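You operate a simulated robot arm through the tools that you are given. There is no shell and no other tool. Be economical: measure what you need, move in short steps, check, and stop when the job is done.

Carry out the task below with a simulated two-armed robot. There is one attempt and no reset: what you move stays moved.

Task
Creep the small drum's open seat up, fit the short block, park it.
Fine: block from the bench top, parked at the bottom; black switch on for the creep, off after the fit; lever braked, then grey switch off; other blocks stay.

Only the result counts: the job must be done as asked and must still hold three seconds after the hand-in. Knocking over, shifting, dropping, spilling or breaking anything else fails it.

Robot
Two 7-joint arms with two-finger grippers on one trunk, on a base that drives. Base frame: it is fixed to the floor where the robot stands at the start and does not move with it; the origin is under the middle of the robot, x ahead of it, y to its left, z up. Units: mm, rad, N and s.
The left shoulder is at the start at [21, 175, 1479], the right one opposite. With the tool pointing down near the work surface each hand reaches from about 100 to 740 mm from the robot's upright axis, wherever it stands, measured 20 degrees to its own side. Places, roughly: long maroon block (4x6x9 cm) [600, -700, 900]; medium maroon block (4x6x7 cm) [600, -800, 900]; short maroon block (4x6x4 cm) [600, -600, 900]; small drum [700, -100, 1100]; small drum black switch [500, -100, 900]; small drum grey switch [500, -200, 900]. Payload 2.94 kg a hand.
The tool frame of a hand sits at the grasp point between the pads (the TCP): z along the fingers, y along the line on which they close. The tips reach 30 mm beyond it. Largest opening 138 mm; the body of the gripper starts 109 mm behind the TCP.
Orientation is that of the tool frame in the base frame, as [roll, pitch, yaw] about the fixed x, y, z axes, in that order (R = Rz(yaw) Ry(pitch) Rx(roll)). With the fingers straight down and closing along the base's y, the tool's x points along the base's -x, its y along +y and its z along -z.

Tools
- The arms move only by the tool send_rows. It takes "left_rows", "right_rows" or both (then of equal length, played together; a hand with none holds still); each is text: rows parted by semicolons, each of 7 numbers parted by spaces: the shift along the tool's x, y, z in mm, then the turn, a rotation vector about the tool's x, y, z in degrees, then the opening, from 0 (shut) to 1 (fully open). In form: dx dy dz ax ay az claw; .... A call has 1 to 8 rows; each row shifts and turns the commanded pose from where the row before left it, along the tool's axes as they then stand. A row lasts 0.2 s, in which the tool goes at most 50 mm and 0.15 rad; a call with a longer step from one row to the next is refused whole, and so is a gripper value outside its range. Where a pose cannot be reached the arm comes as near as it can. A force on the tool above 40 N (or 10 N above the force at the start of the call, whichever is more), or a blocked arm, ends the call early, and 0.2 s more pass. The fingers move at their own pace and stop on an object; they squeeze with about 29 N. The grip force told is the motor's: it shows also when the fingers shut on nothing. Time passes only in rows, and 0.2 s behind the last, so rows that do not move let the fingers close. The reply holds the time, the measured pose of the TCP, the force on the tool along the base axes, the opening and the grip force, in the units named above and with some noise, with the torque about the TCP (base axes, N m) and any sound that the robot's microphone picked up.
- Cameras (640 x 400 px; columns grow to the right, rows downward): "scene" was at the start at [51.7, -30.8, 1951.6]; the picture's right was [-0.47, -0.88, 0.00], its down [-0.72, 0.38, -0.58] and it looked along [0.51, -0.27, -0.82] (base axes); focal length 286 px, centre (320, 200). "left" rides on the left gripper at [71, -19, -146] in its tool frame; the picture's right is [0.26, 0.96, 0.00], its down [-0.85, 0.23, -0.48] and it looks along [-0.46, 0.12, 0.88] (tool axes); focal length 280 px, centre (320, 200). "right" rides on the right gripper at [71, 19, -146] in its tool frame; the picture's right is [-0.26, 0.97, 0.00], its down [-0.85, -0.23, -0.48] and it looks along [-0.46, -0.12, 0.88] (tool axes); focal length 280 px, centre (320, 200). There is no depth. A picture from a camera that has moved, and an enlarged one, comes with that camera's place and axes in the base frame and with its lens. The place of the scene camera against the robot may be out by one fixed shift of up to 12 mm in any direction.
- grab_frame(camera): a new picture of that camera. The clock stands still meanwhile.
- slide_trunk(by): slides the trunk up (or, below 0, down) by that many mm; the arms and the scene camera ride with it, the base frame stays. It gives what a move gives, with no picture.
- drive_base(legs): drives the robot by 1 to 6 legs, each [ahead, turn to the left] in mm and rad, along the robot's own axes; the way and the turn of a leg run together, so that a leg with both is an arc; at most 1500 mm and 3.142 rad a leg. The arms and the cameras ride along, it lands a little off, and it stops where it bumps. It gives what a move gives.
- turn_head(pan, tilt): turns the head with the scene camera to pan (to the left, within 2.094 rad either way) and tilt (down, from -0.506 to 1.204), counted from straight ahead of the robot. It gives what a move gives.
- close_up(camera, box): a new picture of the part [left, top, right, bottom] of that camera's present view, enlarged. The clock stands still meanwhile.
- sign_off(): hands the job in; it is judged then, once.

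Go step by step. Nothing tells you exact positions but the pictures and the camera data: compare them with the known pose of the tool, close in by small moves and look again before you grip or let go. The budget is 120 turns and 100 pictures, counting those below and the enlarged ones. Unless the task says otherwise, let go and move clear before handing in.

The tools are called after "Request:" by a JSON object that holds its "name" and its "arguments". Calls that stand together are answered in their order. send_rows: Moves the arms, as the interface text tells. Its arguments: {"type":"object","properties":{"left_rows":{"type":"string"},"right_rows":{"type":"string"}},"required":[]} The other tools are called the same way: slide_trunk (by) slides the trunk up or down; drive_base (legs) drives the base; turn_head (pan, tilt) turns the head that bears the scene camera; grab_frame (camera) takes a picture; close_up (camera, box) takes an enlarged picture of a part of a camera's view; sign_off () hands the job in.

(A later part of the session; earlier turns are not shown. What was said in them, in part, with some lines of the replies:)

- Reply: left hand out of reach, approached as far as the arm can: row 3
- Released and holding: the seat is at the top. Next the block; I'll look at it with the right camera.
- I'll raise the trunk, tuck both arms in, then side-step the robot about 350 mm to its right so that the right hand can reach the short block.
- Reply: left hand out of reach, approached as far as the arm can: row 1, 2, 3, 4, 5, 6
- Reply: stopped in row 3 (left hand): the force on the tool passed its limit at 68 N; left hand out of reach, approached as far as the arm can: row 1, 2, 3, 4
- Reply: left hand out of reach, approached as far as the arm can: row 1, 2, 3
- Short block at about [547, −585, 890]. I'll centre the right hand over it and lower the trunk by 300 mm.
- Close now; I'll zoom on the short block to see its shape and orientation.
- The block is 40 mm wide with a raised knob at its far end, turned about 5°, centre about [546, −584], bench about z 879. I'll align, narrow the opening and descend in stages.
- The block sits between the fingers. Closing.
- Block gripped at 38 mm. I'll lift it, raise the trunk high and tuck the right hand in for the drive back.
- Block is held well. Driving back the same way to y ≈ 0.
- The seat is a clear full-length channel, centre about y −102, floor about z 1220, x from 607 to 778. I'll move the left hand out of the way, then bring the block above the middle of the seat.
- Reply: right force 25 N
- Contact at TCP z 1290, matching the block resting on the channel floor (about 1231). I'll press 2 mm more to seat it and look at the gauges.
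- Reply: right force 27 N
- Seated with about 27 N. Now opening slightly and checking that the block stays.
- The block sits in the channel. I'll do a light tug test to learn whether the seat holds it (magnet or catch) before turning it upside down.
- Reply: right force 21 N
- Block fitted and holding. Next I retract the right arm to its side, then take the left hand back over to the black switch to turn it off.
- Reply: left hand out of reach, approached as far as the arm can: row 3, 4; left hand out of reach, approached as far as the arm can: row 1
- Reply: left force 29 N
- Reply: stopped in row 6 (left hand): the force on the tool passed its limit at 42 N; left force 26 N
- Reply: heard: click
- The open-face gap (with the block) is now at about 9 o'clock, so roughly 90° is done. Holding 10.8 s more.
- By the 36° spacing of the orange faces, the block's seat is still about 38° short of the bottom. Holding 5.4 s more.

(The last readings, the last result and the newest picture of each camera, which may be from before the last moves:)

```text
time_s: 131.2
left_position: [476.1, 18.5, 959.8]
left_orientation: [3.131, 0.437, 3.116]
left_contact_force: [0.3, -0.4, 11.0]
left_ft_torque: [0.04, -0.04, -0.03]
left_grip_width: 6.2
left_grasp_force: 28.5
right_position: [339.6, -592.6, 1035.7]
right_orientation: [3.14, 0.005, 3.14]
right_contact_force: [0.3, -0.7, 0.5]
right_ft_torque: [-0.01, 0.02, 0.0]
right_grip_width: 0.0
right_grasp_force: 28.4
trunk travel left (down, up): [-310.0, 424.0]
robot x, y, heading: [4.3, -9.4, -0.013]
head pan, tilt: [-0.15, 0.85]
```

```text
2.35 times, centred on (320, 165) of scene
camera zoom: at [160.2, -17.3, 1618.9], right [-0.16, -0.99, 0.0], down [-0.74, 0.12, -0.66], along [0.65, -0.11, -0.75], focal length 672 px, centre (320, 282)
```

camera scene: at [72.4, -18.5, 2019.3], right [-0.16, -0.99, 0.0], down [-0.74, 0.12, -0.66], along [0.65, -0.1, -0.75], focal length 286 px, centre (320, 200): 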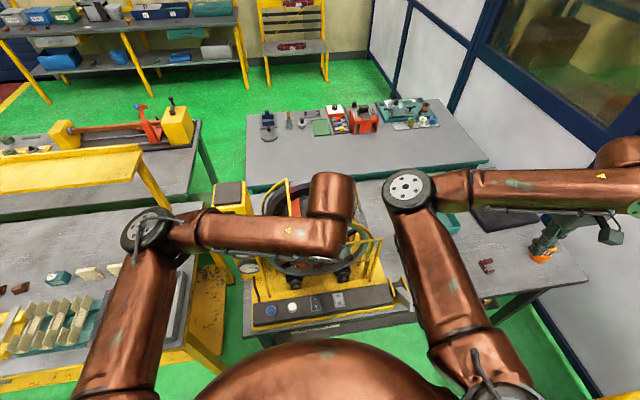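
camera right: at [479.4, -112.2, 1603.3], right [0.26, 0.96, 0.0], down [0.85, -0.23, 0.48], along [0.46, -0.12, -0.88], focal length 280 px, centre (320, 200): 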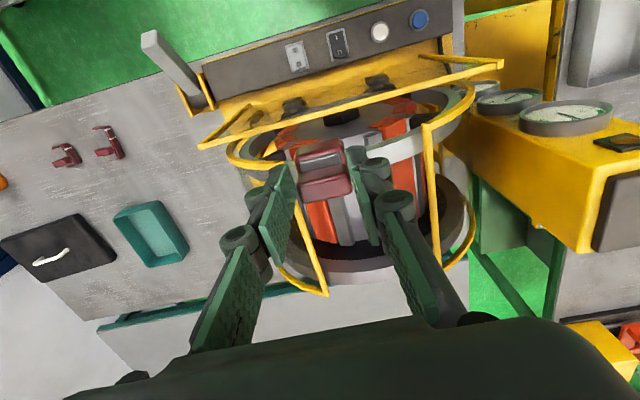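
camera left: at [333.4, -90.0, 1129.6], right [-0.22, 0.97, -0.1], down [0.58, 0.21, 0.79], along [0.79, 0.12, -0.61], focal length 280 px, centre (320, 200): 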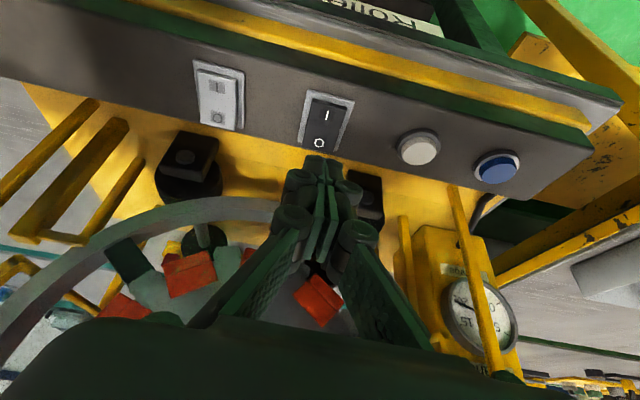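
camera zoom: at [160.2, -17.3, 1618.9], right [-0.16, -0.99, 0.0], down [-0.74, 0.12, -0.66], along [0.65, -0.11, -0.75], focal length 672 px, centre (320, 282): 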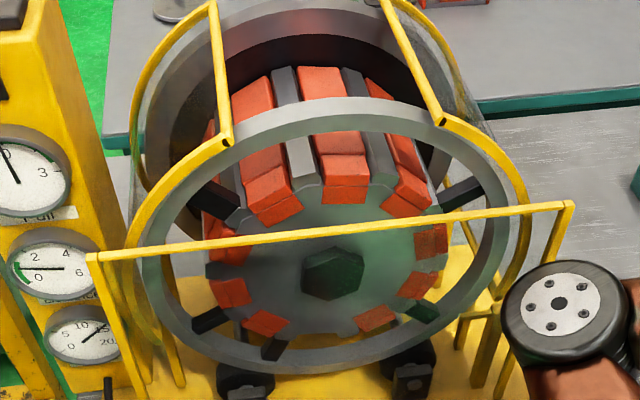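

About 6–7° remain. Holding roughly 1 s more, then releasing white.

Request:
{"name": "send_rows", "arguments": {"left_rows": "0 0 0 0 0 0 0;0 0 0 0 0 0 0;0 0 0 0 0 0 0;0 0 0 0 0 0 0;0 0 0 0 0 0 0;0 0 -15 0 0 0 0;0 0 -25 0 0 0 0"}}

Request:
{"name": "close_up", "arguments": {"camera": "scene", "box": [200, 80, 410, 250]}}

```text
time_s: 132.8
left_position: [466.3, 17.9, 984.2]
left_orientation: [3.132, 0.436, 3.12]
left_contact_force: [0.3, -0.2, 0.7]
left_ft_torque: [-0.02, 0.0, 0.02]
left_grip_width: 0.1
left_grasp_force: 27.9
left hand out of reach, approached as far as the arm can: row 7
right_position: [340.5, -591.6, 1034.6]
right_orientation: [3.139, 0.006, -3.141]
right_contact_force: [-0.2, 0.4, -0.1]
right_ft_torque: [0.01, 0.01, -0.02]
right_grip_width: 0.0
right_grasp_force: 28.0
trunk travel left (down, up): [-310.0, 424.0]
robot x, y, heading: [8.3, -5.6, -0.008]
head pan, tilt: [-0.15, 0.85]
```

```text
2.35 times, centred on (305, 165) of scene
camera zoom: at [161.5, -17.1, 1618.7], right [-0.16, -0.99, 0.0], down [-0.74, 0.12, -0.66], along [0.65, -0.11, -0.75], focal length 672 px, centre (355, 282)
```

zoom: 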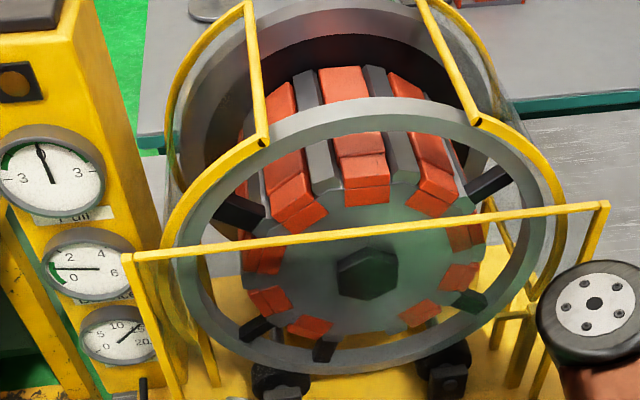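

The seat is at the bottom within a degree or two, and Pull reads zero. Now black off again: pressing O.

Request:
{"name": "send_rows", "arguments": {"left_rows": "-12 -30 0 0 0 0 0;-12 -30 5 0 0 0 0;-12 -28 10 0 0 0 0;3.4 0 7.2 0 0 0 0;1.7 0 3.6 0 0 0 0;1.7 0 3.6 0 0 0 0;1.7 0 3.6 0 0 0 0"}}

```text
time_s: 134.4
left_position: [505.8, -69.6, 966.5]
left_orientation: [3.134, 0.439, 3.118]
left_contact_force: [-0.3, -0.7, 0.3]
left_ft_torque: [0.05, 0.02, 0.0]
left_grip_width: 0.0
left_grasp_force: 28.5
right_position: [340.4, -592.5, 1033.2]
right_orientation: [3.141, 0.007, 3.14]
right_contact_force: [0.8, -0.5, 0.1]
right_ft_torque: [-0.02, 0.0, -0.01]
right_grip_width: 0.0
right_grasp_force: 28.3
trunk travel left (down, up): [-310.0, 424.0]
robot x, y, heading: [6.5, -7.1, -0.005]
head pan, tilt: [-0.15, 0.85]
```

Request:
{"name": "send_rows", "arguments": {"left_rows": "1.7 0 3.6 0 0 0 0;1.7 0 3.6 0 0 0 0"}}

Request:
{"name": "send_rows", "arguments": {"left_rows": "-12 0 -30 0 0 0 0;20 0 -40 0 0 0 0;25 0 -35 0 0 0 0"}}

Request:
{"name": "grab_frame", "arguments": {"camera": "left"}}

```text
time_s: 135.0
left_position: [504.1, -69.0, 962.1]
left_orientation: [3.137, 0.44, 3.119]
left_contact_force: [-1.8, 3.7, 16.2]
left_ft_torque: [0.07, 0.08, 0.03]
left_grip_width: 6.2
left_grasp_force: 28.7
right_position: [339.4, -591.8, 1035.2]
right_orientation: [3.14, 0.008, 3.141]
right_contact_force: [-0.2, -0.1, -1.3]
right_ft_torque: [-0.01, -0.03, -0.05]
right_grip_width: 0.0
right_grasp_force: 28.4
trunk travel left (down, up): [-310.0, 424.0]
robot x, y, heading: [10.7, -6.4, -0.012]
head pan, tilt: [-0.15, 0.85]
```

```text
time_s: 135.8
left_position: [429.8, -67.4, 1042.5]
left_orientation: [3.132, 0.436, 3.117]
left_contact_force: [-0.2, -0.5, 0.8]
left_ft_torque: [0.0, 0.0, -0.02]
left_grip_width: 0.0
left_grasp_force: 28.4
right_position: [340.6, -592.0, 1034.4]
right_orientation: [3.139, 0.008, -3.141]
right_contact_force: [-0.7, 0.1, 0.0]
right_ft_torque: [0.0, -0.03, 0.02]
right_grip_width: 0.1
right_grasp_force: 28.2
trunk travel left (down, up): [-310.0, 424.0]
robot x, y, heading: [12.6, -3.8, -0.009]
head pan, tilt: [-0.15, 0.85]
```

```text
10 pictures are left
camera left: at [304.6, -86.7, 1143.7], right [-0.22, 0.97, -0.1], down [0.57, 0.21, 0.79], along [0.79, 0.11, -0.6], focal length 280 px, centre (320, 200)
```

left: 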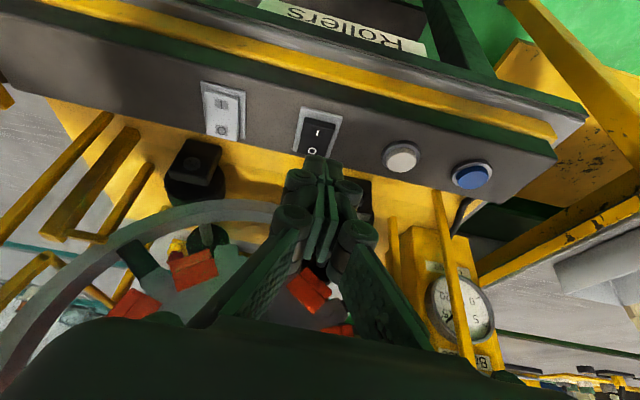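

Black is off again (I end raised). Next the brake lever: I'll move the left hand aside and bring the closed right hand near the lever to look.

Request:
{"name": "send_rows", "arguments": {"left_rows": "0 40 -5 0 0 0 0;0 40 -5 0 0 0 0;0 40 -5 0 0 0 0;0 40 -5 0 0 0 0;0 40 0 0 0 0 0"}}

Request:
{"name": "send_rows", "arguments": {"right_rows": "3 45 -10 0 0 0 0;3 45 -10 0 0 0 0;3 45 -5 0 0 0 0;3 45 0 0 0 0 0"}}

Request:
{"name": "grab_frame", "arguments": {"camera": "right"}}

```text
time_s: 137.0
left_position: [457.7, 52.8, 1078.9]
left_orientation: [3.132, 0.436, 3.117]
left_contact_force: [0.2, 1.4, -0.5]
left_ft_torque: [-0.02, -0.01, -0.03]
left_grip_width: 0.0
left_grasp_force: 28.4
left hand out of reach, approached as far as the arm can: row 2, 3, 4, 5
right_position: [339.9, -590.4, 1035.7]
right_orientation: [3.141, 0.006, 3.141]
right_contact_force: [-0.4, 0.8, 0.4]
right_ft_torque: [-0.05, -0.01, 0.02]
right_grip_width: 0.3
right_grasp_force: 28.0
trunk travel left (down, up): [-310.0, 424.0]
robot x, y, heading: [7.5, -7.8, -0.008]
head pan, tilt: [-0.15, 0.85]
```

```text
time_s: 138.0
left_position: [458.9, 50.9, 1079.0]
left_orientation: [3.129, 0.434, 3.116]
left_contact_force: [-0.4, -0.3, 0.3]
left_ft_torque: [0.05, 0.03, 0.04]
left_grip_width: 0.2
left_grasp_force: 28.4
right_position: [329.6, -434.9, 1061.1]
right_orientation: [3.139, 0.006, 3.141]
right_contact_force: [0.2, 0.0, -1.0]
right_ft_torque: [0.06, 0.03, -0.05]
right_grip_width: 0.0
right_grasp_force: 28.1
right hand out of reach, approached as far as the arm can: row 4
trunk travel left (down, up): [-310.0, 424.0]
robot x, y, heading: [9.6, -4.7, -0.012]
head pan, tilt: [-0.15, 0.85]
```

```text
9 pictures are left
camera right: at [258.1, -417.4, 1206.4], right [0.26, 0.96, 0.0], down [0.85, -0.23, 0.48], along [0.46, -0.12, -0.88], focal length 280 px, centre (320, 200)
```

right: 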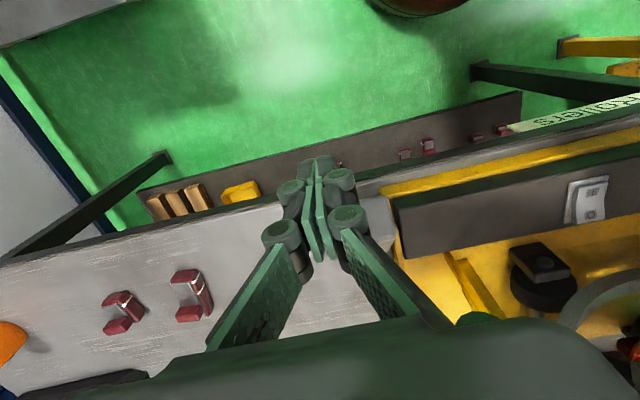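

The lever tip is just ahead of the fingers at about [385, −404]. I'll line up with it (tips at about z 1005) and push it away from me.

Request:
{"name": "send_rows", "arguments": {"right_rows": "-8 16 10 0 0 0 0;-6 15 18 0 0 0 0"}}

Request:
{"name": "send_rows", "arguments": {"right_rows": "-15 0 0 0 0 0 0;-15 0 0 0 0 0 0;-12 0 0 0 0 0 0;-12 0 0 0 0 0 0"}}

Request:
{"name": "grab_frame", "arguments": {"camera": "right"}}

```text
time_s: 138.6
left_position: [458.9, 53.3, 1078.8]
left_orientation: [3.132, 0.434, 3.118]
left_contact_force: [0.2, 0.2, -0.7]
left_ft_torque: [0.01, 0.0, 0.0]
left_grip_width: 0.3
left_grasp_force: 28.8
right_position: [329.5, -434.0, 1061.6]
right_orientation: [3.141, 0.005, 3.141]
right_contact_force: [0.5, -0.9, 0.0]
right_ft_torque: [0.03, -0.01, 0.01]
right_grip_width: 0.1
right_grasp_force: 28.6
right hand out of reach, approached as far as the arm can: row 1, 2
trunk travel left (down, up): [-310.0, 424.0]
robot x, y, heading: [8.2, -5.7, -0.013]
head pan, tilt: [-0.15, 0.85]
```

```text
time_s: 139.6
left_position: [458.1, 51.1, 1078.8]
left_orientation: [3.134, 0.433, 3.12]
left_contact_force: [-0.2, 0.6, -0.3]
left_ft_torque: [0.0, -0.04, -0.02]
left_grip_width: 0.0
left_grasp_force: 28.7
right_position: [383.6, -435.5, 1062.5]
right_orientation: [3.14, 0.005, 3.142]
right_contact_force: [-0.1, -0.1, -0.5]
right_ft_torque: [-0.03, 0.02, -0.02]
right_grip_width: 0.2
right_grasp_force: 28.8
trunk travel left (down, up): [-310.0, 424.0]
robot x, y, heading: [8.5, -7.0, -0.009]
head pan, tilt: [-0.15, 0.85]
```

```text
8 pictures are left
camera right: at [312.3, -418.4, 1207.3], right [0.26, 0.97, 0.0], down [0.85, -0.23, 0.48], along [0.46, -0.12, -0.88], focal length 280 px, centre (320, 200)
```

right: 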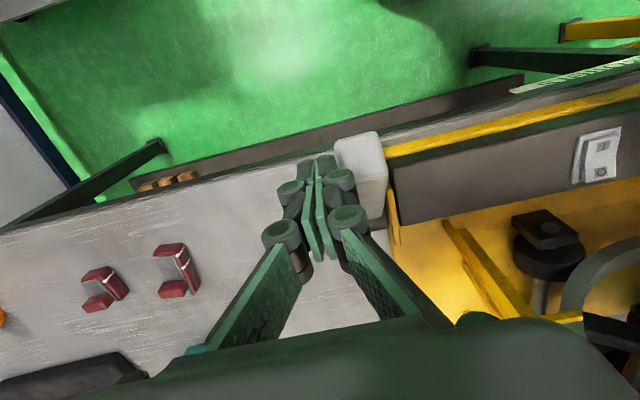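

The hand can't get close enough in front of the lever; I'll back the base by 110 mm so the lever sits better in reach.

Request:
{"name": "send_rows", "arguments": {"right_rows": "15 -10 0 0 0 0 0;15 -5 0 0 0 0 0"}}

Request:
{"name": "drive_base", "arguments": {"legs": [[-110, 0]]}}

Request:
{"name": "send_rows", "arguments": {"right_rows": "-35 15 0 0 0 0 0;-35 15 15 0 0 0 0;-20 12 15 0 0 0 0"}}

```text
time_s: 140.2
left_position: [457.9, 52.5, 1078.6]
left_orientation: [3.132, 0.434, 3.117]
left_contact_force: [-0.3, 0.0, -0.6]
left_ft_torque: [-0.03, 0.03, 0.03]
left_grip_width: 0.0
left_grasp_force: 28.1
right_position: [353.2, -451.5, 1062.0]
right_orientation: [3.139, 0.006, -3.14]
right_contact_force: [-0.5, 0.7, -0.4]
right_ft_torque: [0.0, 0.02, 0.01]
right_grip_width: 0.1
right_grasp_force: 28.4
trunk travel left (down, up): [-310.0, 424.0]
robot x, y, heading: [8.7, -3.6, -0.012]
head pan, tilt: [-0.15, 0.85]
```

```text
time_s: 141.3
left_position: [370.4, 54.4, 1072.8]
left_orientation: [3.132, 0.416, 3.119]
left_contact_force: [-1.3, 0.9, -0.5]
left_ft_torque: [-0.06, -0.18, -0.03]
left_grip_width: 0.0
left_grasp_force: 28.0
right_position: [263.7, -449.8, 1057.7]
right_orientation: [3.137, -0.016, -3.139]
right_contact_force: [-0.7, -0.2, 0.4]
right_ft_torque: [-0.06, -0.13, 0.01]
right_grip_width: 0.0
right_grasp_force: 28.1
trunk travel left (down, up): [-310.0, 424.0]
robot x, y, heading: [-102.7, -4.9, -0.008]
head pan, tilt: [-0.15, 0.85]
```

```text
time_s: 142.2
left_position: [343.1, 53.9, 1079.2]
left_orientation: [3.13, 0.438, 3.116]
left_contact_force: [0.5, 0.8, -1.2]
left_ft_torque: [-0.03, 0.07, -0.01]
left_grip_width: 0.0
left_grasp_force: 27.7
right_position: [330.3, -405.5, 1030.9]
right_orientation: [3.139, 0.007, -3.14]
right_contact_force: [1.5, -1.0, -1.1]
right_ft_torque: [0.0, 0.09, 0.02]
right_grip_width: 0.0
right_grasp_force: 28.5
trunk travel left (down, up): [-310.0, 424.0]
robot x, y, heading: [-96.7, -6.4, -0.01]
head pan, tilt: [-0.15, 0.85]
```

Now in line. Pushing the lever away step by step.

Request:
{"name": "send_rows", "arguments": {"right_rows": "-18 0 0 0 0 0 0;-15 0 0 0 0 0 0;-12 0 0 0 0 0 0;-12 0 0 0 0 0 0;-12 0 0 0 0 0 0;-12 0 0 0 0 0 0"}}

Request:
{"name": "grab_frame", "arguments": {"camera": "right"}}

```text
time_s: 143.2
left_position: [330.6, 56.0, 1083.6]
left_orientation: [3.134, 0.453, 3.116]
left_contact_force: [0.2, 0.4, -0.9]
left_ft_torque: [-0.05, 0.01, 0.02]
left_grip_width: 0.1
left_grasp_force: 28.2
right_position: [371.5, -406.8, 1041.1]
right_orientation: [3.141, 0.02, 3.133]
right_contact_force: [-21.6, 2.7, 19.7]
right_ft_torque: [0.23, 0.36, -0.2]
right_grip_width: 5.9
right_grasp_force: 28.3
trunk travel left (down, up): [-310.0, 424.0]
robot x, y, heading: [-99.7, -8.8, -0.014]
head pan, tilt: [-0.15, 0.85]
stopped in row 5 (right hand): the force on the tool passed its limit at 50 N (the readings are from after the stop); the commanded pose is now the measured one
```

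```text
7 pictures are left
camera right: at [298.4, -387.9, 1185.4], right [0.27, 0.96, 0.01], down [0.84, -0.24, 0.49], along [0.47, -0.13, -0.87], focal length 280 px, centre (320, 200)
```

right: 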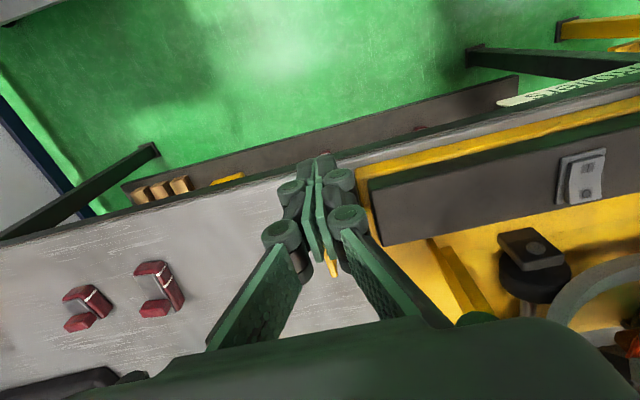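

The push was along the lever's own axis, so it can't turn that way. I'll grip the handle across its width instead and swing it along its arc.

Request:
{"name": "send_rows", "arguments": {"right_rows": "20 0 -15 0 0 0 0.2;0 0 -45 0 0 0 0.5;-25 0 -10 0 0 0 0.5;-25 0 0 0 0 0 0.5"}}

Request:
{"name": "grab_frame", "arguments": {"camera": "right"}}

```text
time_s: 144.2
left_position: [334.2, 54.5, 1082.1]
left_orientation: [3.132, 0.448, 3.116]
left_contact_force: [0.4, 0.7, 0.6]
left_ft_torque: [-0.04, 0.01, -0.06]
left_grip_width: 0.0
left_grasp_force: 28.4
right_position: [406.0, -408.3, 1108.6]
right_orientation: [3.139, 0.017, 3.136]
right_contact_force: [-0.5, -1.0, -0.1]
right_ft_torque: [-0.02, 0.05, 0.0]
right_grip_width: 68.9
right_grasp_force: 0.0
trunk travel left (down, up): [-310.0, 424.0]
robot x, y, heading: [-103.7, -4.8, -0.014]
head pan, tilt: [-0.15, 0.85]
```

```text
6 pictures are left
camera right: at [331.6, -390.1, 1252.3], right [0.26, 0.96, 0.01], down [0.84, -0.23, 0.49], along [0.47, -0.12, -0.87], focal length 280 px, centre (320, 200)
```

right: 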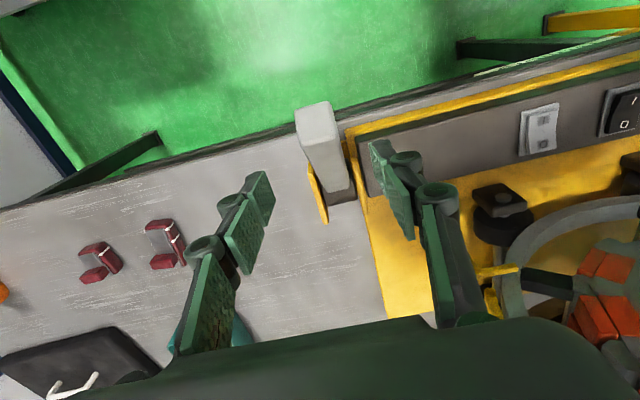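

The handle sits between the fingers. Descending to grip it near its end, then trying a small swing up and away.

Request:
{"name": "send_rows", "arguments": {"right_rows": "4 2.5 45 0 0 0 0.5;4 2.5 45 0 0 0 0.5;0 0 0 0 0 0 0.1;0 0 0 0 0 0 0;0 0 0 0 0 0 0;0 0 0 0 0 0 0"}}

Request:
{"name": "send_rows", "arguments": {"right_rows": "-7 0 -7 0 0 0 0;-7 0 -7 0 0 0 0;-8 0 -5.7 0 0 0 0;-8 0 -5.7 0 0 0 0"}}

```text
time_s: 145.6
left_position: [317.8, 23.5, 1080.3]
left_orientation: [-2.911, 0.259, -3.104]
left_contact_force: [-1.2, 0.1, -0.2]
left_ft_torque: [0.01, 0.02, -0.01]
left_grip_width: 0.0
left_grasp_force: 28.7
right_position: [399.3, -405.9, 1015.8]
right_orientation: [-3.136, 0.015, 3.135]
right_contact_force: [0.5, -12.3, 0.4]
right_ft_torque: [-0.81, -0.06, 0.08]
right_grip_width: 33.9
right_grasp_force: 41.5
trunk travel left (down, up): [-310.0, 424.0]
robot x, y, heading: [-100.8, -6.9, -0.012]
head pan, tilt: [-0.15, 0.85]
stopped in row 6 (left hand): the force on the tool passed its limit at 60 N (the readings are from after the stop); the commanded pose is now the measured one
```

```text
time_s: 146.6
left_position: [317.4, 22.5, 1079.0]
left_orientation: [-2.913, 0.261, -3.102]
left_contact_force: [-0.5, -0.7, -0.1]
left_ft_torque: [-0.03, 0.04, 0.01]
left_grip_width: 0.0
left_grasp_force: 28.4
right_position: [429.3, -407.0, 1041.6]
right_orientation: [-3.139, 0.015, 3.138]
right_contact_force: [-6.7, -16.0, -7.0]
right_ft_torque: [-0.43, 1.53, 0.18]
right_grip_width: 33.6
right_grasp_force: 44.7
trunk travel left (down, up): [-310.0, 424.0]
robot x, y, heading: [-97.9, -4.4, -0.021]
head pan, tilt: [-0.15, 0.85]
```

The lever follows. Continuing the swing past vertical.

Request:
{"name": "send_rows", "arguments": {"right_rows": "-9 -1 -4.2 0 0 0 0;-9 -1 -4.2 0 0 0 0;-9.5 0 -2.6 0 0 0 0;-9.5 0 -2.6 0 0 0 0;-9.9 0 -0.9 0 0 0 0;-9.9 0 -0.9 0 0 0 0"}}

```text
time_s: 148.0
left_position: [315.8, 22.6, 1082.4]
left_orientation: [-2.912, 0.261, -3.102]
left_contact_force: [0.4, 0.0, 0.3]
left_ft_torque: [-0.02, 0.03, 0.02]
left_grip_width: 0.0
left_grasp_force: 28.7
right_position: [485.3, -408.0, 1060.8]
right_orientation: [-3.138, 0.02, 3.137]
right_contact_force: [-10.2, -13.8, 9.7]
right_ft_torque: [-0.39, 1.53, 0.2]
right_grip_width: 33.6
right_grasp_force: 45.6
trunk travel left (down, up): [-310.0, 424.0]
robot x, y, heading: [-100.9, -6.9, -0.015]
head pan, tilt: [-0.15, 0.85]
```

Lever is now about vertical with little resistance. Continuing down the far side.

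Request:
{"name": "send_rows", "arguments": {"right_rows": "-9.9 0 0.9 0 0 0 0;-9.9 0 0.9 0 0 0 0;-9.5 0 2.6 0 0 0 0;-9.5 0 2.6 0 0 0 0;-9 0 4.2 0 0 0 0;-9 0 4.2 0 0 0 0"}}

Request:
{"name": "grab_frame", "arguments": {"camera": "scene"}}

```text
time_s: 148.7
left_position: [315.6, 24.5, 1081.2]
left_orientation: [-2.908, 0.262, -3.103]
left_contact_force: [1.0, -0.1, -0.2]
left_ft_torque: [-0.03, 0.0, -0.03]
left_grip_width: 0.0
left_grasp_force: 28.2
right_position: [502.8, -407.9, 1059.2]
right_orientation: [-3.14, 0.009, 3.126]
right_contact_force: [-27.8, 1.8, 15.3]
right_ft_torque: [0.31, 0.46, 0.7]
right_grip_width: 33.6
right_grasp_force: 45.4
trunk travel left (down, up): [-310.0, 424.0]
robot x, y, heading: [-98.7, -7.3, -0.017]
head pan, tilt: [-0.15, 0.85]
stopped in row 3 (right hand): the force on the tool passed its limit at 41 N (the readings are from after the stop); the commanded pose is now the measured one
```

```text
5 pictures are left
camera scene: at [47.2, -14.5, 1619.3], right [-0.17, -0.99, 0.0], down [-0.74, 0.12, -0.66], along [0.65, -0.11, -0.75], focal length 286 px, centre (320, 200)
```

scene: 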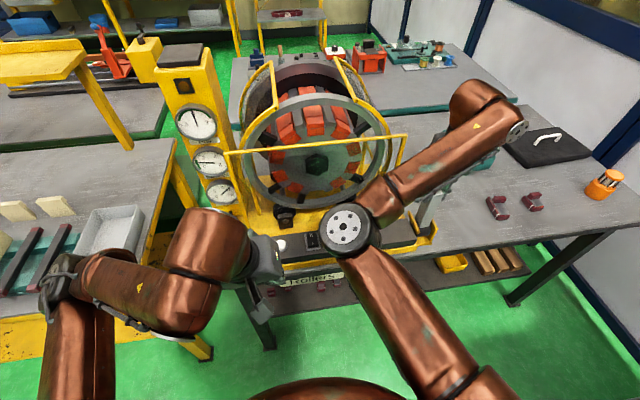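

The lever stopped firmly just past upright, which I take as its braked end. I'll open, lift off, and look whether it stays.

Request:
{"name": "send_rows", "arguments": {"right_rows": "0 0 0 0 0 0 0.4;0 0 0 0 0 0 0.5;0 0 -40 0 0 0 0.5;0 0 -40 0 0 0 0.5;10 -10 -40 0 0 0 0.5"}}

Request:
{"name": "grab_frame", "arguments": {"camera": "right"}}

```text
time_s: 149.9
left_position: [316.5, 23.4, 1081.3]
left_orientation: [-2.91, 0.262, -3.101]
left_contact_force: [-0.3, 0.3, -0.2]
left_ft_torque: [0.03, -0.06, 0.05]
left_grip_width: 0.0
left_grasp_force: 28.3
right_position: [496.3, -416.8, 1174.5]
right_orientation: [3.141, 0.011, 3.131]
right_contact_force: [0.0, 1.2, -0.4]
right_ft_torque: [-0.02, 0.0, -0.01]
right_grip_width: 69.3
right_grasp_force: 0.0
trunk travel left (down, up): [-310.0, 424.0]
robot x, y, heading: [-101.4, -6.9, -0.016]
head pan, tilt: [-0.15, 0.85]
```

```text
4 pictures are left
camera right: at [423.4, -398.5, 1319.7], right [0.27, 0.96, 0.0], down [0.84, -0.24, 0.48], along [0.47, -0.13, -0.87], focal length 280 px, centre (320, 200)
```

right: 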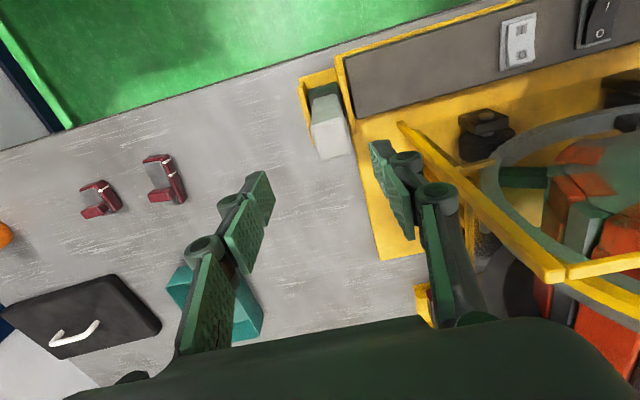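

It stays upright, slightly past vertical. I'll verify it is at its stop with a straight push on the handle's near face using closed fingers.

Request:
{"name": "send_rows", "arguments": {"right_rows": "30 6 0 0 0 0 0;20 6 0 0 0 0 0;0 0 40 0 0 0 0;0 0 40 0 0 0 0;0 0 30 0 0 0 0;-10 0 0 0 0 0 0;-10 0 0 0 0 0 0;-10 0 0 0 0 0 0"}}

Request:
{"name": "send_rows", "arguments": {"right_rows": "-8 0 0 0 0 0 0;-8 0 0 0 0 0 0;-8 0 0 0 0 0 0;-8 0 0 0 0 0 0;-8 0 0 0 0 0 0"}}

```text
time_s: 151.7
left_position: [313.9, 23.9, 1080.8]
left_orientation: [-2.909, 0.262, -3.102]
left_contact_force: [-0.2, 0.5, -0.4]
left_ft_torque: [0.05, -0.02, 0.0]
left_grip_width: 0.0
left_grasp_force: 28.6
right_position: [472.0, -405.5, 1065.2]
right_orientation: [3.137, 0.003, 3.126]
right_contact_force: [-30.7, 6.7, -3.7]
right_ft_torque: [0.02, 0.81, 0.18]
right_grip_width: 6.1
right_grasp_force: 28.7
trunk travel left (down, up): [-310.0, 424.0]
robot x, y, heading: [-105.7, -4.3, -0.019]
head pan, tilt: [-0.15, 0.85]
```

```text
time_s: 152.1
left_position: [315.0, 24.1, 1081.4]
left_orientation: [-2.91, 0.263, -3.102]
left_contact_force: [0.0, -0.3, 0.0]
left_ft_torque: [-0.04, 0.04, -0.02]
left_grip_width: 0.0
left_grasp_force: 28.1
right_position: [472.8, -405.0, 1066.0]
right_orientation: [3.136, -0.003, 3.12]
right_contact_force: [-21.8, 5.5, 7.0]
right_ft_torque: [0.35, 0.43, 0.17]
right_grip_width: 0.2
right_grasp_force: 28.5
trunk travel left (down, up): [-310.0, 424.0]
robot x, y, heading: [-101.3, -11.0, -0.019]
head pan, tilt: [-0.15, 0.85]
stopped in row 1 (right hand): the force on the tool passed its limit at 46 N (the readings are from after the stop); the commanded pose is now the measured one
```

Hard stop confirmed, so the lever is at its braked end. For the grey switch I'll first move the left hand further left and lift the right hand clear, tilting it like before.

Request:
{"name": "send_rows", "arguments": {"right_rows": "20 0 -20 0 0 0 0;0 0 -40 0 0 0 0;0 0 -30 0 0 0 0;0 0 0 0 -8.2 0 0;0 0 0 0 -8.2 0 0;0 0 0 0 -8.2 0 0"}}

Request:
{"name": "send_rows", "arguments": {"left_rows": "-5 40 -15 0 0 0 0;-5 40 -15 0 0 0 0;-5 40 -15 0 0 0 0;-5 40 -15 0 0 0 0;-5 40 -15 0 0 0 0;-5 40 -15 0 0 0 0"}}

```text
time_s: 153.4
left_position: [317.0, 23.3, 1080.4]
left_orientation: [-2.91, 0.259, -3.1]
left_contact_force: [-0.3, 1.0, -0.5]
left_ft_torque: [0.0, -0.01, -0.02]
left_grip_width: 0.0
left_grasp_force: 27.8
right_position: [456.4, -406.4, 1153.7]
right_orientation: [3.138, 0.428, 3.121]
right_contact_force: [0.5, 0.2, -0.8]
right_ft_torque: [0.0, -0.01, 0.0]
right_grip_width: 0.2
right_grasp_force: 27.7
trunk travel left (down, up): [-310.0, 424.0]
robot x, y, heading: [-101.5, -6.1, -0.018]
head pan, tilt: [-0.15, 0.85]
```

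```text
time_s: 154.8
left_position: [330.3, 178.2, 1113.9]
left_orientation: [-2.908, 0.259, -3.103]
left_contact_force: [0.5, -0.2, 0.6]
left_ft_torque: [0.02, 0.02, 0.01]
left_grip_width: 0.2
left_grasp_force: 28.7
left hand out of reach, approached as far as the arm can: row 1, 2, 3, 4
right_position: [456.6, -405.6, 1154.8]
right_orientation: [3.138, 0.427, 3.121]
right_contact_force: [-1.2, -0.2, 0.4]
right_ft_torque: [-0.03, -0.03, 0.01]
right_grip_width: 0.0
right_grasp_force: 28.4
trunk travel left (down, up): [-310.0, 424.0]
robot x, y, heading: [-99.4, -9.0, -0.019]
head pan, tilt: [-0.15, 0.85]
```

Request:
{"name": "send_rows", "arguments": {"left_rows": "0 42 0 0 0 0 0;0 42 0 0 0 0 0;0 42 0 0 0 0 0;0 42 0 0 0 0 0"}}

Request:
{"name": "send_rows", "arguments": {"right_rows": "0 45 0 0 0 0 0;0 45 0 0 0 0 0;0 45 0 0 0 0 0;0 45 0 0 0 0 0;0 45 0 0 0 0 0;0 16 0 0 0 0 0"}}

Request:
{"name": "send_rows", "arguments": {"right_rows": "0 0 45 0 0 0 0;0 0 45 0 0 0 0;12 0 30 0 0 0 0"}}

Request:
{"name": "grab_frame", "arguments": {"camera": "right"}}

```text
time_s: 155.8
left_position: [334.8, 340.9, 1075.7]
left_orientation: [-2.908, 0.26, -3.103]
left_contact_force: [-1.0, -0.3, -0.1]
left_ft_torque: [-0.03, -0.01, 0.01]
left_grip_width: 0.0
left_grasp_force: 29.1
right_position: [456.9, -404.1, 1153.1]
right_orientation: [3.138, 0.425, 3.123]
right_contact_force: [0.4, -0.1, -0.5]
right_ft_torque: [0.0, 0.01, -0.02]
right_grip_width: 0.2
right_grasp_force: 28.3
trunk travel left (down, up): [-310.0, 424.0]
robot x, y, heading: [-106.7, -8.3, -0.016]
head pan, tilt: [-0.15, 0.85]
```

```text
time_s: 157.2
left_position: [332.8, 341.3, 1077.4]
left_orientation: [-2.91, 0.262, -3.101]
left_contact_force: [-0.4, -0.7, 0.1]
left_ft_torque: [-0.03, -0.07, 0.0]
left_grip_width: 0.3
left_grasp_force: 28.1
right_position: [470.0, -263.8, 1189.8]
right_orientation: [3.122, 0.43, 3.09]
right_contact_force: [-1.2, 0.0, 0.0]
right_ft_torque: [-0.02, -0.1, 0.0]
right_grip_width: 0.0
right_grasp_force: 28.1
right hand out of reach, approached as far as the arm can: row 3, 4, 5, 6
trunk travel left (down, up): [-310.0, 424.0]
robot x, y, heading: [-101.5, -5.6, -0.016]
head pan, tilt: [-0.15, 0.85]
```

```text
time_s: 158.1
left_position: [335.0, 340.7, 1076.4]
left_orientation: [-2.911, 0.259, -3.101]
left_contact_force: [-0.6, -0.3, -0.2]
left_ft_torque: [0.01, 0.02, 0.02]
left_grip_width: 0.0
left_grasp_force: 28.5
right_position: [511.9, -249.9, 1070.2]
right_orientation: [3.137, 0.427, 3.123]
right_contact_force: [-0.3, 0.4, -0.2]
right_ft_torque: [-0.01, -0.03, 0.0]
right_grip_width: 0.0
right_grasp_force: 28.9
trunk travel left (down, up): [-310.0, 424.0]
robot x, y, heading: [-100.4, -5.7, -0.015]
head pan, tilt: [-0.15, 0.85]
```

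```text
3 pictures are left
camera right: at [386.7, -230.6, 1172.5], right [0.26, 0.96, 0.11], down [0.57, -0.24, 0.78], along [0.78, -0.14, -0.61], focal length 280 px, centre (320, 200)
```

right: 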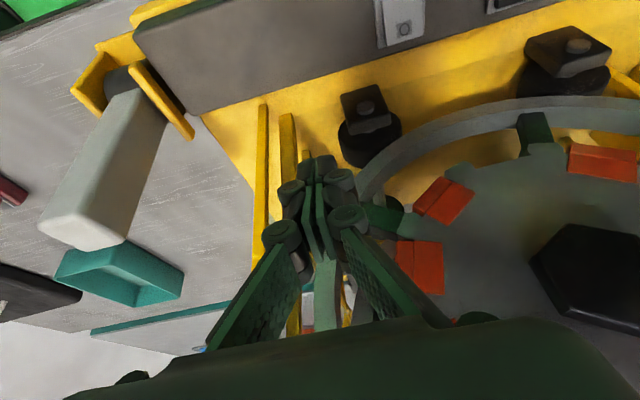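

The grey O mark is at about [503, −164, 933]. Moving above it.

Request:
{"name": "send_rows", "arguments": {"right_rows": "0 43 0 0 0 0 0;0 43 0 0 0 0 0;22 0 36 0 0 0 0;22 0 37 0 0 0 0"}}

```text
time_s: 159.1
left_position: [335.1, 340.6, 1075.8]
left_orientation: [-2.908, 0.258, -3.103]
left_contact_force: [-0.2, 0.0, -0.3]
left_ft_torque: [-0.02, -0.02, 0.01]
left_grip_width: 0.2
left_grasp_force: 28.5
right_position: [531.2, -201.1, 1009.1]
right_orientation: [3.136, 0.424, 3.123]
right_contact_force: [0.8, 0.4, -0.7]
right_ft_torque: [-0.01, 0.0, 0.0]
right_grip_width: 0.1
right_grasp_force: 28.3
right hand out of reach, approached as far as the arm can: row 2, 3, 4
trunk travel left (down, up): [-310.0, 424.0]
robot x, y, heading: [-104.0, -9.1, -0.018]
head pan, tilt: [-0.15, 0.85]
```

The right arm is folded up because the trunk is low. I'll back the hand off toward me, raise the trunk by 220 mm, then approach from above.

Request:
{"name": "send_rows", "arguments": {"right_rows": "22 -10 -10 0 0 0 0;22 -10 -10 0 0 0 0;10 0 -5 0 0 0 0"}}

Request:
{"name": "slide_trunk", "arguments": {"by": 220}}

Request:
{"name": "send_rows", "arguments": {"right_rows": "0 30 0 0 0 0 0;0 30 0 0 0 0 0"}}

```text
time_s: 159.8
left_position: [333.6, 340.5, 1074.6]
left_orientation: [-2.908, 0.258, -3.1]
left_contact_force: [-1.0, 0.0, 0.2]
left_ft_torque: [0.0, 0.0, 0.01]
left_grip_width: 0.0
left_grasp_force: 29.0
right_position: [475.6, -231.2, 1014.8]
right_orientation: [3.136, 0.424, 3.123]
right_contact_force: [-0.6, 0.6, -0.1]
right_ft_torque: [-0.01, 0.02, -0.01]
right_grip_width: 0.0
right_grasp_force: 27.9
right hand out of reach, approached as far as the arm can: row 1, 2, 3
trunk travel left (down, up): [-310.0, 424.0]
robot x, y, heading: [-100.0, -2.4, -0.021]
head pan, tilt: [-0.15, 0.85]
```

```text
time_s: 162.2
left_position: [336.3, 339.4, 1294.1]
left_orientation: [-2.909, 0.257, -3.101]
left_contact_force: [-0.2, -0.9, 0.2]
left_ft_torque: [-0.04, -0.01, -0.01]
left_grip_width: 0.1
left_grasp_force: 28.1
right_position: [477.5, -230.7, 1234.8]
right_orientation: [3.139, 0.426, 3.122]
right_contact_force: [0.6, 0.7, 0.0]
right_ft_torque: [0.02, 0.01, 0.0]
right_grip_width: 0.0
right_grasp_force: 28.5
trunk travel left (down, up): [-530.0, 204.0]
robot x, y, heading: [-103.3, -7.2, -0.016]
head pan, tilt: [-0.15, 0.85]
```

```text
time_s: 162.8
left_position: [335.4, 340.5, 1293.4]
left_orientation: [-2.909, 0.26, -3.101]
left_contact_force: [0.6, -0.3, 0.1]
left_ft_torque: [-0.01, 0.0, 0.01]
left_grip_width: 0.0
left_grasp_force: 28.6
right_position: [498.3, -197.9, 1251.0]
right_orientation: [3.137, 0.423, 3.12]
right_contact_force: [-0.2, -0.5, -0.3]
right_ft_torque: [0.0, 0.04, 0.01]
right_grip_width: 0.2
right_grasp_force: 28.3
right hand out of reach, approached as far as the arm can: row 1, 2
trunk travel left (down, up): [-530.0, 204.0]
robot x, y, heading: [-99.8, -3.6, -0.02]
head pan, tilt: [-0.15, 0.85]
```

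Request:
{"name": "send_rows", "arguments": {"right_rows": "17 0 36 0 0 0 0;17 0 36 0 0 0 0;17 0 36 0 0 0 0;17 0 36 0 0 0 0"}}

Request:
{"name": "send_rows", "arguments": {"right_rows": "0 12 0 0 0 0 0;0 12 0 0 0 0 0;0 10 0 0 0 0 0"}}

```text
time_s: 163.8
left_position: [336.8, 338.9, 1294.3]
left_orientation: [-2.908, 0.258, -3.104]
left_contact_force: [0.1, -0.3, 0.3]
left_ft_torque: [0.01, 0.06, -0.02]
left_grip_width: 0.0
left_grasp_force: 28.2
right_position: [531.8, -244.1, 1113.6]
right_orientation: [3.136, 0.425, 3.122]
right_contact_force: [-0.7, 0.1, 0.1]
right_ft_torque: [0.03, -0.01, 0.03]
right_grip_width: 0.3
right_grasp_force: 28.6
right hand out of reach, approached as far as the arm can: row 1, 2, 3, 4
trunk travel left (down, up): [-530.0, 204.0]
robot x, y, heading: [-99.7, -3.0, -0.012]
head pan, tilt: [-0.15, 0.85]
```

```text
time_s: 164.5
left_position: [333.9, 340.2, 1294.6]
left_orientation: [-2.911, 0.262, -3.105]
left_contact_force: [0.2, 0.0, 0.4]
left_ft_torque: [-0.03, 0.03, -0.03]
left_grip_width: 0.0
left_grasp_force: 28.3
right_position: [533.6, -235.6, 1114.5]
right_orientation: [-3.138, 0.41, 3.111]
right_contact_force: [-21.7, -6.8, 11.5]
right_ft_torque: [-0.16, 0.37, -0.15]
right_grip_width: 0.2
right_grasp_force: 28.1
right hand out of reach, approached as far as the arm can: row 1, 2, 3
trunk travel left (down, up): [-530.0, 204.0]
robot x, y, heading: [-102.1, -8.6, -0.028]
head pan, tilt: [-0.15, 0.85]
stopped in row 3 (right hand): the force on the tool passed its limit at 44 N (the readings are from after the stop); the commanded pose is now the measured one
```

The fingertips brushed something ahead (front ring or post), so I'm backing off at once, reducing the tilt to about 12° and trying from a better posture.

Request:
{"name": "send_rows", "arguments": {"right_rows": "20 -5 -8 0 0 0 0;25 -15 -12 0 0 0 0;25 -15 -20 0 0 0 0;10 -15 -30 0 0 0 0;0 -15 -30 0 6 0 0;0 -15 -30 0 6 0 0"}}

Request:
{"name": "grab_frame", "arguments": {"camera": "scene"}}

```text
time_s: 165.9
left_position: [335.7, 338.1, 1294.3]
left_orientation: [-2.91, 0.259, -3.103]
left_contact_force: [0.5, 0.7, 0.0]
left_ft_torque: [0.03, 0.03, -0.03]
left_grip_width: 0.1
left_grasp_force: 27.7
right_position: [421.7, -321.8, 1204.0]
right_orientation: [3.141, 0.199, 3.113]
right_contact_force: [1.0, 0.3, 0.6]
right_ft_torque: [0.02, 0.02, -0.01]
right_grip_width: 0.0
right_grasp_force: 28.7
right hand out of reach, approached as far as the arm can: row 1, 2
trunk travel left (down, up): [-530.0, 204.0]
robot x, y, heading: [-105.8, -4.5, -0.018]
head pan, tilt: [-0.15, 0.85]
```

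```text
2 pictures are left
camera scene: at [-28.6, -16.2, 1839.5], right [-0.17, -0.99, 0.0], down [-0.74, 0.13, -0.66], along [0.65, -0.11, -0.75], focal length 286 px, centre (320, 200)
```

scene: 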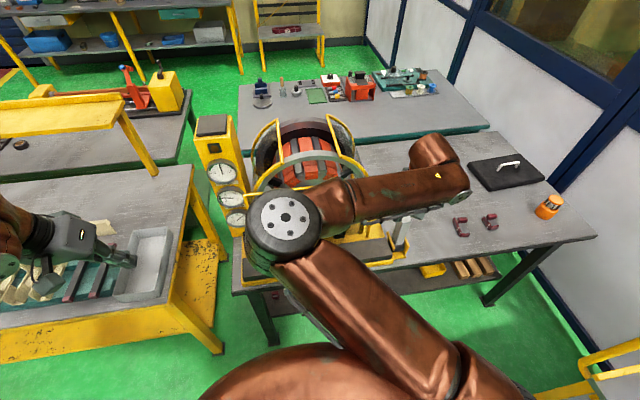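

Request:
{"name": "send_rows", "arguments": {"right_rows": "-19 39 3.9 0 0 0 0;-19 39 3.9 0 0 0 0;-19 39 3.9 0 0 0 0;-18 39 3.9 0 0 0 0"}}

```text
time_s: 166.9
left_position: [335.6, 340.6, 1293.6]
left_orientation: [-2.906, 0.258, -3.102]
left_contact_force: [-0.7, 0.7, 0.0]
left_ft_torque: [-0.01, 0.0, 0.02]
left_grip_width: 0.3
left_grasp_force: 28.5
right_position: [501.5, -165.1, 1207.9]
right_orientation: [-3.14, 0.201, 3.114]
right_contact_force: [0.4, -0.1, 0.1]
right_ft_torque: [-0.05, -0.02, 0.01]
right_grip_width: 0.0
right_grasp_force: 28.5
trunk travel left (down, up): [-530.0, 204.0]
robot x, y, heading: [-102.4, -7.0, -0.027]
head pan, tilt: [-0.15, 0.85]
```

This posture reaches. Descending straight down above the grey O in stages.

Request:
{"name": "send_rows", "arguments": {"right_rows": "5 0.5 40 0 0 0 0;8 0 39 0 0 0 0;8 0 39 0 0 0 0;8 0 39 0 0 0 0;8 0 39 0 0 0 0"}}

```text
time_s: 168.1
left_position: [330.3, 339.6, 1297.0]
left_orientation: [-2.909, 0.263, -3.105]
left_contact_force: [0.1, -0.6, -0.5]
left_ft_torque: [0.04, -0.02, -0.02]
left_grip_width: 0.0
left_grasp_force: 28.2
right_position: [529.0, -193.7, 1017.9]
right_orientation: [-3.14, 0.2, 3.117]
right_contact_force: [-27.3, 1.9, 12.6]
right_ft_torque: [-0.04, -3.86, 0.45]
right_grip_width: 0.0
right_grasp_force: 28.3
right hand out of reach, approached as far as the arm can: row 1, 2, 3, 4, 5
trunk travel left (down, up): [-530.0, 204.0]
robot x, y, heading: [-101.2, -5.8, -0.022]
head pan, tilt: [-0.15, 0.85]
```

The wrist touched the guard bar as the arm was forced outward; backing straight up. Then I'll raise the trunk fully, since the arm reaches low points better from a higher shoulder.

Request:
{"name": "send_rows", "arguments": {"right_rows": "20 -5 -15 0 0 0 0;15 -5 -38 0 0 0 0;0 0 -40 0 0 0 0;0 0 -40 0 0 0 0;0 0 -40 0 0 0 0"}}

Request:
{"name": "slide_trunk", "arguments": {"by": 195}}

```text
time_s: 169.3
left_position: [335.1, 337.9, 1294.1]
left_orientation: [-2.909, 0.26, -3.104]
left_contact_force: [-1.2, 0.9, -0.4]
left_ft_torque: [0.01, -0.06, 0.02]
left_grip_width: 0.2
left_grasp_force: 28.3
right_position: [479.9, -217.3, 1182.7]
right_orientation: [-3.141, 0.201, 3.115]
right_contact_force: [0.6, -0.5, -0.3]
right_ft_torque: [0.0, -0.03, -0.01]
right_grip_width: 0.0
right_grasp_force: 28.7
right hand out of reach, approached as far as the arm can: row 1, 2
trunk travel left (down, up): [-530.0, 204.0]
robot x, y, heading: [-104.2, -9.2, -0.021]
head pan, tilt: [-0.15, 0.85]
```

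```text
time_s: 171.4
left_position: [334.7, 340.3, 1489.2]
left_orientation: [-2.91, 0.259, -3.104]
left_contact_force: [1.1, -0.4, 0.6]
left_ft_torque: [0.02, -0.04, 0.02]
left_grip_width: 0.1
left_grasp_force: 28.4
right_position: [481.9, -213.9, 1376.7]
right_orientation: [-3.141, 0.2, 3.116]
right_contact_force: [0.0, 0.4, -0.2]
right_ft_torque: [-0.02, -0.02, -0.01]
right_grip_width: 0.3
right_grasp_force: 28.8
trunk travel left (down, up): [-725.0, 9.0]
robot x, y, heading: [-102.2, -5.5, -0.02]
head pan, tilt: [-0.15, 0.85]
```

Request:
{"name": "send_rows", "arguments": {"right_rows": "8 20 39 0 0 0 0;8 20 39 0 0 0 0;8 0 39 0 0 0 0"}}

```text
time_s: 172.2
left_position: [335.8, 338.3, 1489.1]
left_orientation: [-2.91, 0.259, -3.105]
left_contact_force: [0.2, 0.0, 0.0]
left_ft_torque: [0.04, 0.02, 0.0]
left_grip_width: 0.0
left_grasp_force: 28.2
right_position: [511.5, -202.9, 1267.5]
right_orientation: [3.14, 0.198, 3.114]
right_contact_force: [0.4, 0.6, -0.2]
right_ft_torque: [0.01, 0.01, 0.01]
right_grip_width: 0.1
right_grasp_force: 28.5
right hand out of reach, approached as far as the arm can: row 1, 2, 3
trunk travel left (down, up): [-725.0, 9.0]
robot x, y, heading: [-103.4, -6.9, -0.019]
head pan, tilt: [-0.15, 0.85]
```

The arm's elbow limit gets in the way at this bearing; the pick-up pose (about 245 mm to the right of the robot's centre) worked at this height. I'll raise and retract the right hand, then shift the base about 86 mm to the left.

Request:
{"name": "send_rows", "arguments": {"right_rows": "20 -20 -35 0 0 0 0;20 -20 -35 0 0 0 0;20 -20 -35 0 0 0 0;20 -20 -30 0 0 0 0"}}

Request:
{"name": "drive_base", "arguments": {"legs": [[0, -0.5], [-180, 0], [0, 0.52], [158, 0]]}}

```text
time_s: 173.2
left_position: [333.6, 337.6, 1489.4]
left_orientation: [-2.91, 0.259, -3.102]
left_contact_force: [-0.6, 0.2, -0.4]
left_ft_torque: [-0.02, -0.02, 0.0]
left_grip_width: 0.0
left_grasp_force: 28.5
right_position: [402.6, -279.0, 1387.0]
right_orientation: [3.14, 0.2, 3.117]
right_contact_force: [-1.1, -1.0, 1.3]
right_ft_torque: [0.0, -0.02, -0.01]
right_grip_width: 0.2
right_grasp_force: 28.2
trunk travel left (down, up): [-725.0, 9.0]
robot x, y, heading: [-96.9, -6.8, -0.025]
head pan, tilt: [-0.15, 0.85]
```

```text
time_s: 178.7
left_position: [327.4, 444.1, 1491.8]
left_orientation: [-2.91, 0.263, -3.071]
left_contact_force: [0.2, -0.9, -0.8]
left_ft_torque: [-0.02, -0.04, 0.0]
left_grip_width: 0.0
left_grasp_force: 28.1
right_position: [415.7, -169.8, 1388.1]
right_orientation: [3.141, 0.206, -3.136]
right_contact_force: [-0.1, 0.0, 0.8]
right_ft_torque: [0.01, -0.04, 0.04]
right_grip_width: 0.0
right_grasp_force: 28.1
trunk travel left (down, up): [-725.0, 9.0]
robot x, y, heading: [-95.2, 83.6, 0.012]
head pan, tilt: [-0.15, 0.85]
```

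Base is now at y ≈ 84. Moving the hand over grey O and lowering by trunk.

Request:
{"name": "send_rows", "arguments": {"right_rows": "-42 3 8.5 0 0 0 0;-42 3 8.5 0 0 0 0"}}

Request:
{"name": "slide_trunk", "arguments": {"by": -300}}

```text
time_s: 179.3
left_position: [331.5, 444.5, 1489.5]
left_orientation: [-2.909, 0.258, -3.07]
left_contact_force: [0.3, 0.1, -0.7]
left_ft_torque: [0.01, 0.06, 0.0]
left_grip_width: 0.2
left_grasp_force: 28.2
right_position: [504.6, -165.2, 1385.6]
right_orientation: [3.141, 0.198, -3.136]
right_contact_force: [0.6, 0.2, 1.3]
right_ft_torque: [0.01, 0.05, 0.01]
right_grip_width: 0.3
right_grasp_force: 28.6
trunk travel left (down, up): [-725.0, 9.0]
robot x, y, heading: [-99.0, 87.6, 0.017]
head pan, tilt: [-0.15, 0.85]
```

```text
time_s: 182.3
left_position: [329.5, 445.8, 1190.5]
left_orientation: [-2.91, 0.26, -3.069]
left_contact_force: [-0.2, 1.0, 0.4]
left_ft_torque: [0.02, 0.01, 0.04]
left_grip_width: 0.0
left_grasp_force: 29.0
right_position: [503.9, -164.2, 1087.4]
right_orientation: [3.14, 0.199, -3.134]
right_contact_force: [0.1, 0.1, 0.3]
right_ft_torque: [0.02, -0.02, -0.02]
right_grip_width: 0.0
right_grasp_force: 28.4
trunk travel left (down, up): [-425.0, 309.0]
robot x, y, heading: [-96.6, 85.6, 0.018]
head pan, tilt: [-0.15, 0.85]
```

Clean descent. A further 95 mm by trunk, then press with the arm.

Request:
{"name": "slide_trunk", "arguments": {"by": -95}}

Request:
{"name": "send_rows", "arguments": {"right_rows": "1.6 0 7.8 0 0 0 0;1.6 0 7.8 0 0 0 0;0.8 0 3.9 0 0 0 0;0.8 0 3.9 0 0 0 0"}}

```text
time_s: 183.6
left_position: [329.1, 444.9, 1094.3]
left_orientation: [-2.91, 0.261, -3.071]
left_contact_force: [0.4, 0.7, -0.2]
left_ft_torque: [0.02, -0.01, 0.02]
left_grip_width: 0.2
left_grasp_force: 28.4
right_position: [504.4, -163.5, 993.8]
right_orientation: [3.141, 0.202, -3.136]
right_contact_force: [-0.4, 0.0, 0.1]
right_ft_torque: [0.03, -0.01, 0.0]
right_grip_width: 0.0
right_grasp_force: 28.4
trunk travel left (down, up): [-330.0, 404.0]
robot x, y, heading: [-94.1, 89.1, 0.013]
head pan, tilt: [-0.15, 0.85]
```

```text
time_s: 184.6
left_position: [329.6, 445.1, 1095.1]
left_orientation: [-2.909, 0.262, -3.069]
left_contact_force: [-0.2, 0.6, 0.1]
left_ft_torque: [0.03, -0.01, -0.02]
left_grip_width: 0.2
left_grasp_force: 29.1
right_position: [504.2, -163.6, 968.0]
right_orientation: [-3.14, 0.201, -3.135]
right_contact_force: [-0.2, 0.3, -0.2]
right_ft_torque: [0.0, 0.03, -0.01]
right_grip_width: 0.0
right_grasp_force: 28.0
trunk travel left (down, up): [-330.0, 404.0]
robot x, y, heading: [-97.6, 87.1, 0.016]
head pan, tilt: [-0.15, 0.85]
```

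Request:
{"name": "send_rows", "arguments": {"right_rows": "0.6 0 2.9 0 0 0 0;0.6 0 2.9 0 0 0 0;0.6 0 2.9 0 0 0 0;0.6 0 2.9 0 0 0 0"}}

```text
time_s: 185.6
left_position: [326.4, 446.8, 1095.3]
left_orientation: [-2.908, 0.261, -3.071]
left_contact_force: [0.7, -0.3, -0.8]
left_ft_torque: [0.0, 0.0, 0.02]
left_grip_width: 0.1
left_grasp_force: 28.2
right_position: [504.0, -162.7, 962.9]
right_orientation: [-3.137, 0.215, -3.135]
right_contact_force: [-4.3, -3.3, 38.0]
right_ft_torque: [-0.06, 0.32, 0.06]
right_grip_width: 6.1
right_grasp_force: 28.7
trunk travel left (down, up): [-330.0, 404.0]
robot x, y, heading: [-94.6, 84.7, 0.013]
head pan, tilt: [-0.15, 0.85]
```

Pressed with 38 N. Lifting 80 mm and checking the switch.

Request:
{"name": "send_rows", "arguments": {"right_rows": "-6 0 -30 0 0 0 0;-4 0 -30 0 0 0 0;10 0 -20 0 0 0 0"}}

Request:
{"name": "close_up", "arguments": {"camera": "right", "box": [180, 0, 500, 200]}}

```text
time_s: 186.4
left_position: [327.6, 447.0, 1094.9]
left_orientation: [-2.91, 0.26, -3.07]
left_contact_force: [-0.6, -0.3, -0.4]
left_ft_torque: [-0.03, -0.04, 0.02]
left_grip_width: 0.0
left_grasp_force: 28.4
right_position: [485.4, -162.5, 1035.5]
right_orientation: [3.141, 0.203, -3.137]
right_contact_force: [-0.2, 0.6, 0.0]
right_ft_torque: [-0.01, -0.05, -0.01]
right_grip_width: 0.0
right_grasp_force: 28.5
trunk travel left (down, up): [-330.0, 404.0]
robot x, y, heading: [-97.4, 87.2, 0.017]
head pan, tilt: [-0.15, 0.85]
```

```text
2.00 times, centred on (340, 100) of right
camera zoom: at [387.9, -145.8, 1163.8], right [0.25, 0.97, 0.05], down [0.74, -0.23, 0.64], along [0.63, -0.12, -0.77], focal length 561 px, centre (280, 400)
```

zoom: 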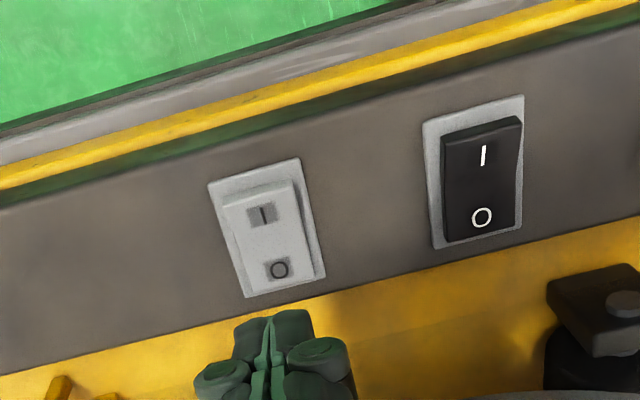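

Both switches now read off (I ends raised alike). I'll retract clear and take the last look at the drum and lever.

Request:
{"name": "slide_trunk", "arguments": {"by": 380}}

Request:
{"name": "send_rows", "arguments": {"right_rows": "15 -45 0 0 0 0 0;15 -45 0 0 0 0 0;15 -45 0 0 0 0 0;15 -45 0 0 0 0 0;10 -45 0 0 0 0 0;0 -48 0 0 0 0 0;0 -48 0 0 0 0 0;0 -48 0 0 0 0 0"}}

Request:
{"name": "close_up", "arguments": {"camera": "scene", "box": [200, 80, 520, 300]}}

```text
time_s: 190.1
left_position: [329.7, 444.9, 1473.7]
left_orientation: [-2.91, 0.261, -3.072]
left_contact_force: [-0.5, -0.4, 0.3]
left_ft_torque: [0.01, -0.03, -0.02]
left_grip_width: 0.0
left_grasp_force: 28.2
right_position: [487.9, -163.1, 1414.2]
right_orientation: [-3.14, 0.202, -3.134]
right_contact_force: [-0.5, -0.7, -1.2]
right_ft_torque: [-0.02, -0.02, 0.0]
right_grip_width: 0.0
right_grasp_force: 28.7
trunk travel left (down, up): [-710.0, 24.0]
robot x, y, heading: [-95.3, 85.6, 0.013]
head pan, tilt: [-0.15, 0.85]
```

```text
time_s: 191.9
left_position: [328.8, 442.1, 1475.6]
left_orientation: [-2.91, 0.26, -3.072]
left_contact_force: [-0.1, 0.1, -0.6]
left_ft_torque: [0.06, -0.02, 0.06]
left_grip_width: 0.0
left_grasp_force: 28.6
right_position: [421.9, -536.6, 1399.5]
right_orientation: [3.139, 0.202, -3.136]
right_contact_force: [0.7, 0.0, 0.4]
right_ft_torque: [0.05, 0.0, -0.01]
right_grip_width: 0.1
right_grasp_force: 28.4
trunk travel left (down, up): [-710.0, 24.0]
robot x, y, heading: [-95.1, 86.6, 0.012]
head pan, tilt: [-0.15, 0.85]
```

```text
1.82 times, centred on (360, 190) of scene
camera zoom: at [-33.0, 74.5, 2019.3], right [-0.14, -0.99, 0.0], down [-0.74, 0.1, -0.66], along [0.65, -0.09, -0.75], focal length 519 px, centre (247, 218)
```

zoom: 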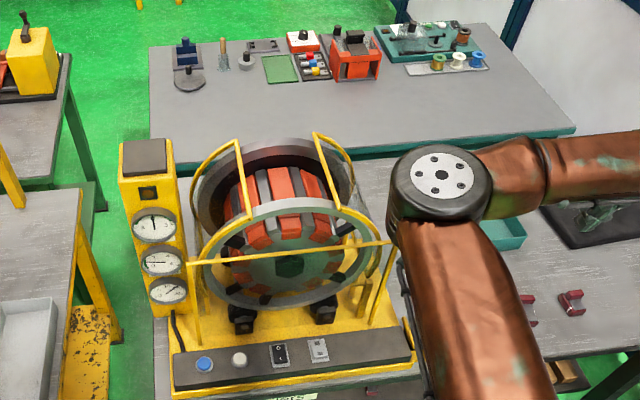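

The drum sits with the block's seat at the bottom, both switches are off, the lever is over at its stop, and both hands are clear. I'm handing in.

Request:
{"name": "sign_off", "arguments": {}}

```text
The job is handed in.
```

I fitted the short block in the open seat and parked it at the bottom. The lever is at its brake stop, and the black and then the grey switch are off.

- **Black switch:** I turned it off right after the fit, but the drum did not move by itself. I turned it back on to creep the seat to the bottom, then off again before braking.
- **Lever:** nothing marks the braked position. I took it to be the hard stop just past upright.
- **Contact:** the right hand touched the front of the drum or its guard once and the guard bar once, lightly. I saw no shift afterwards.
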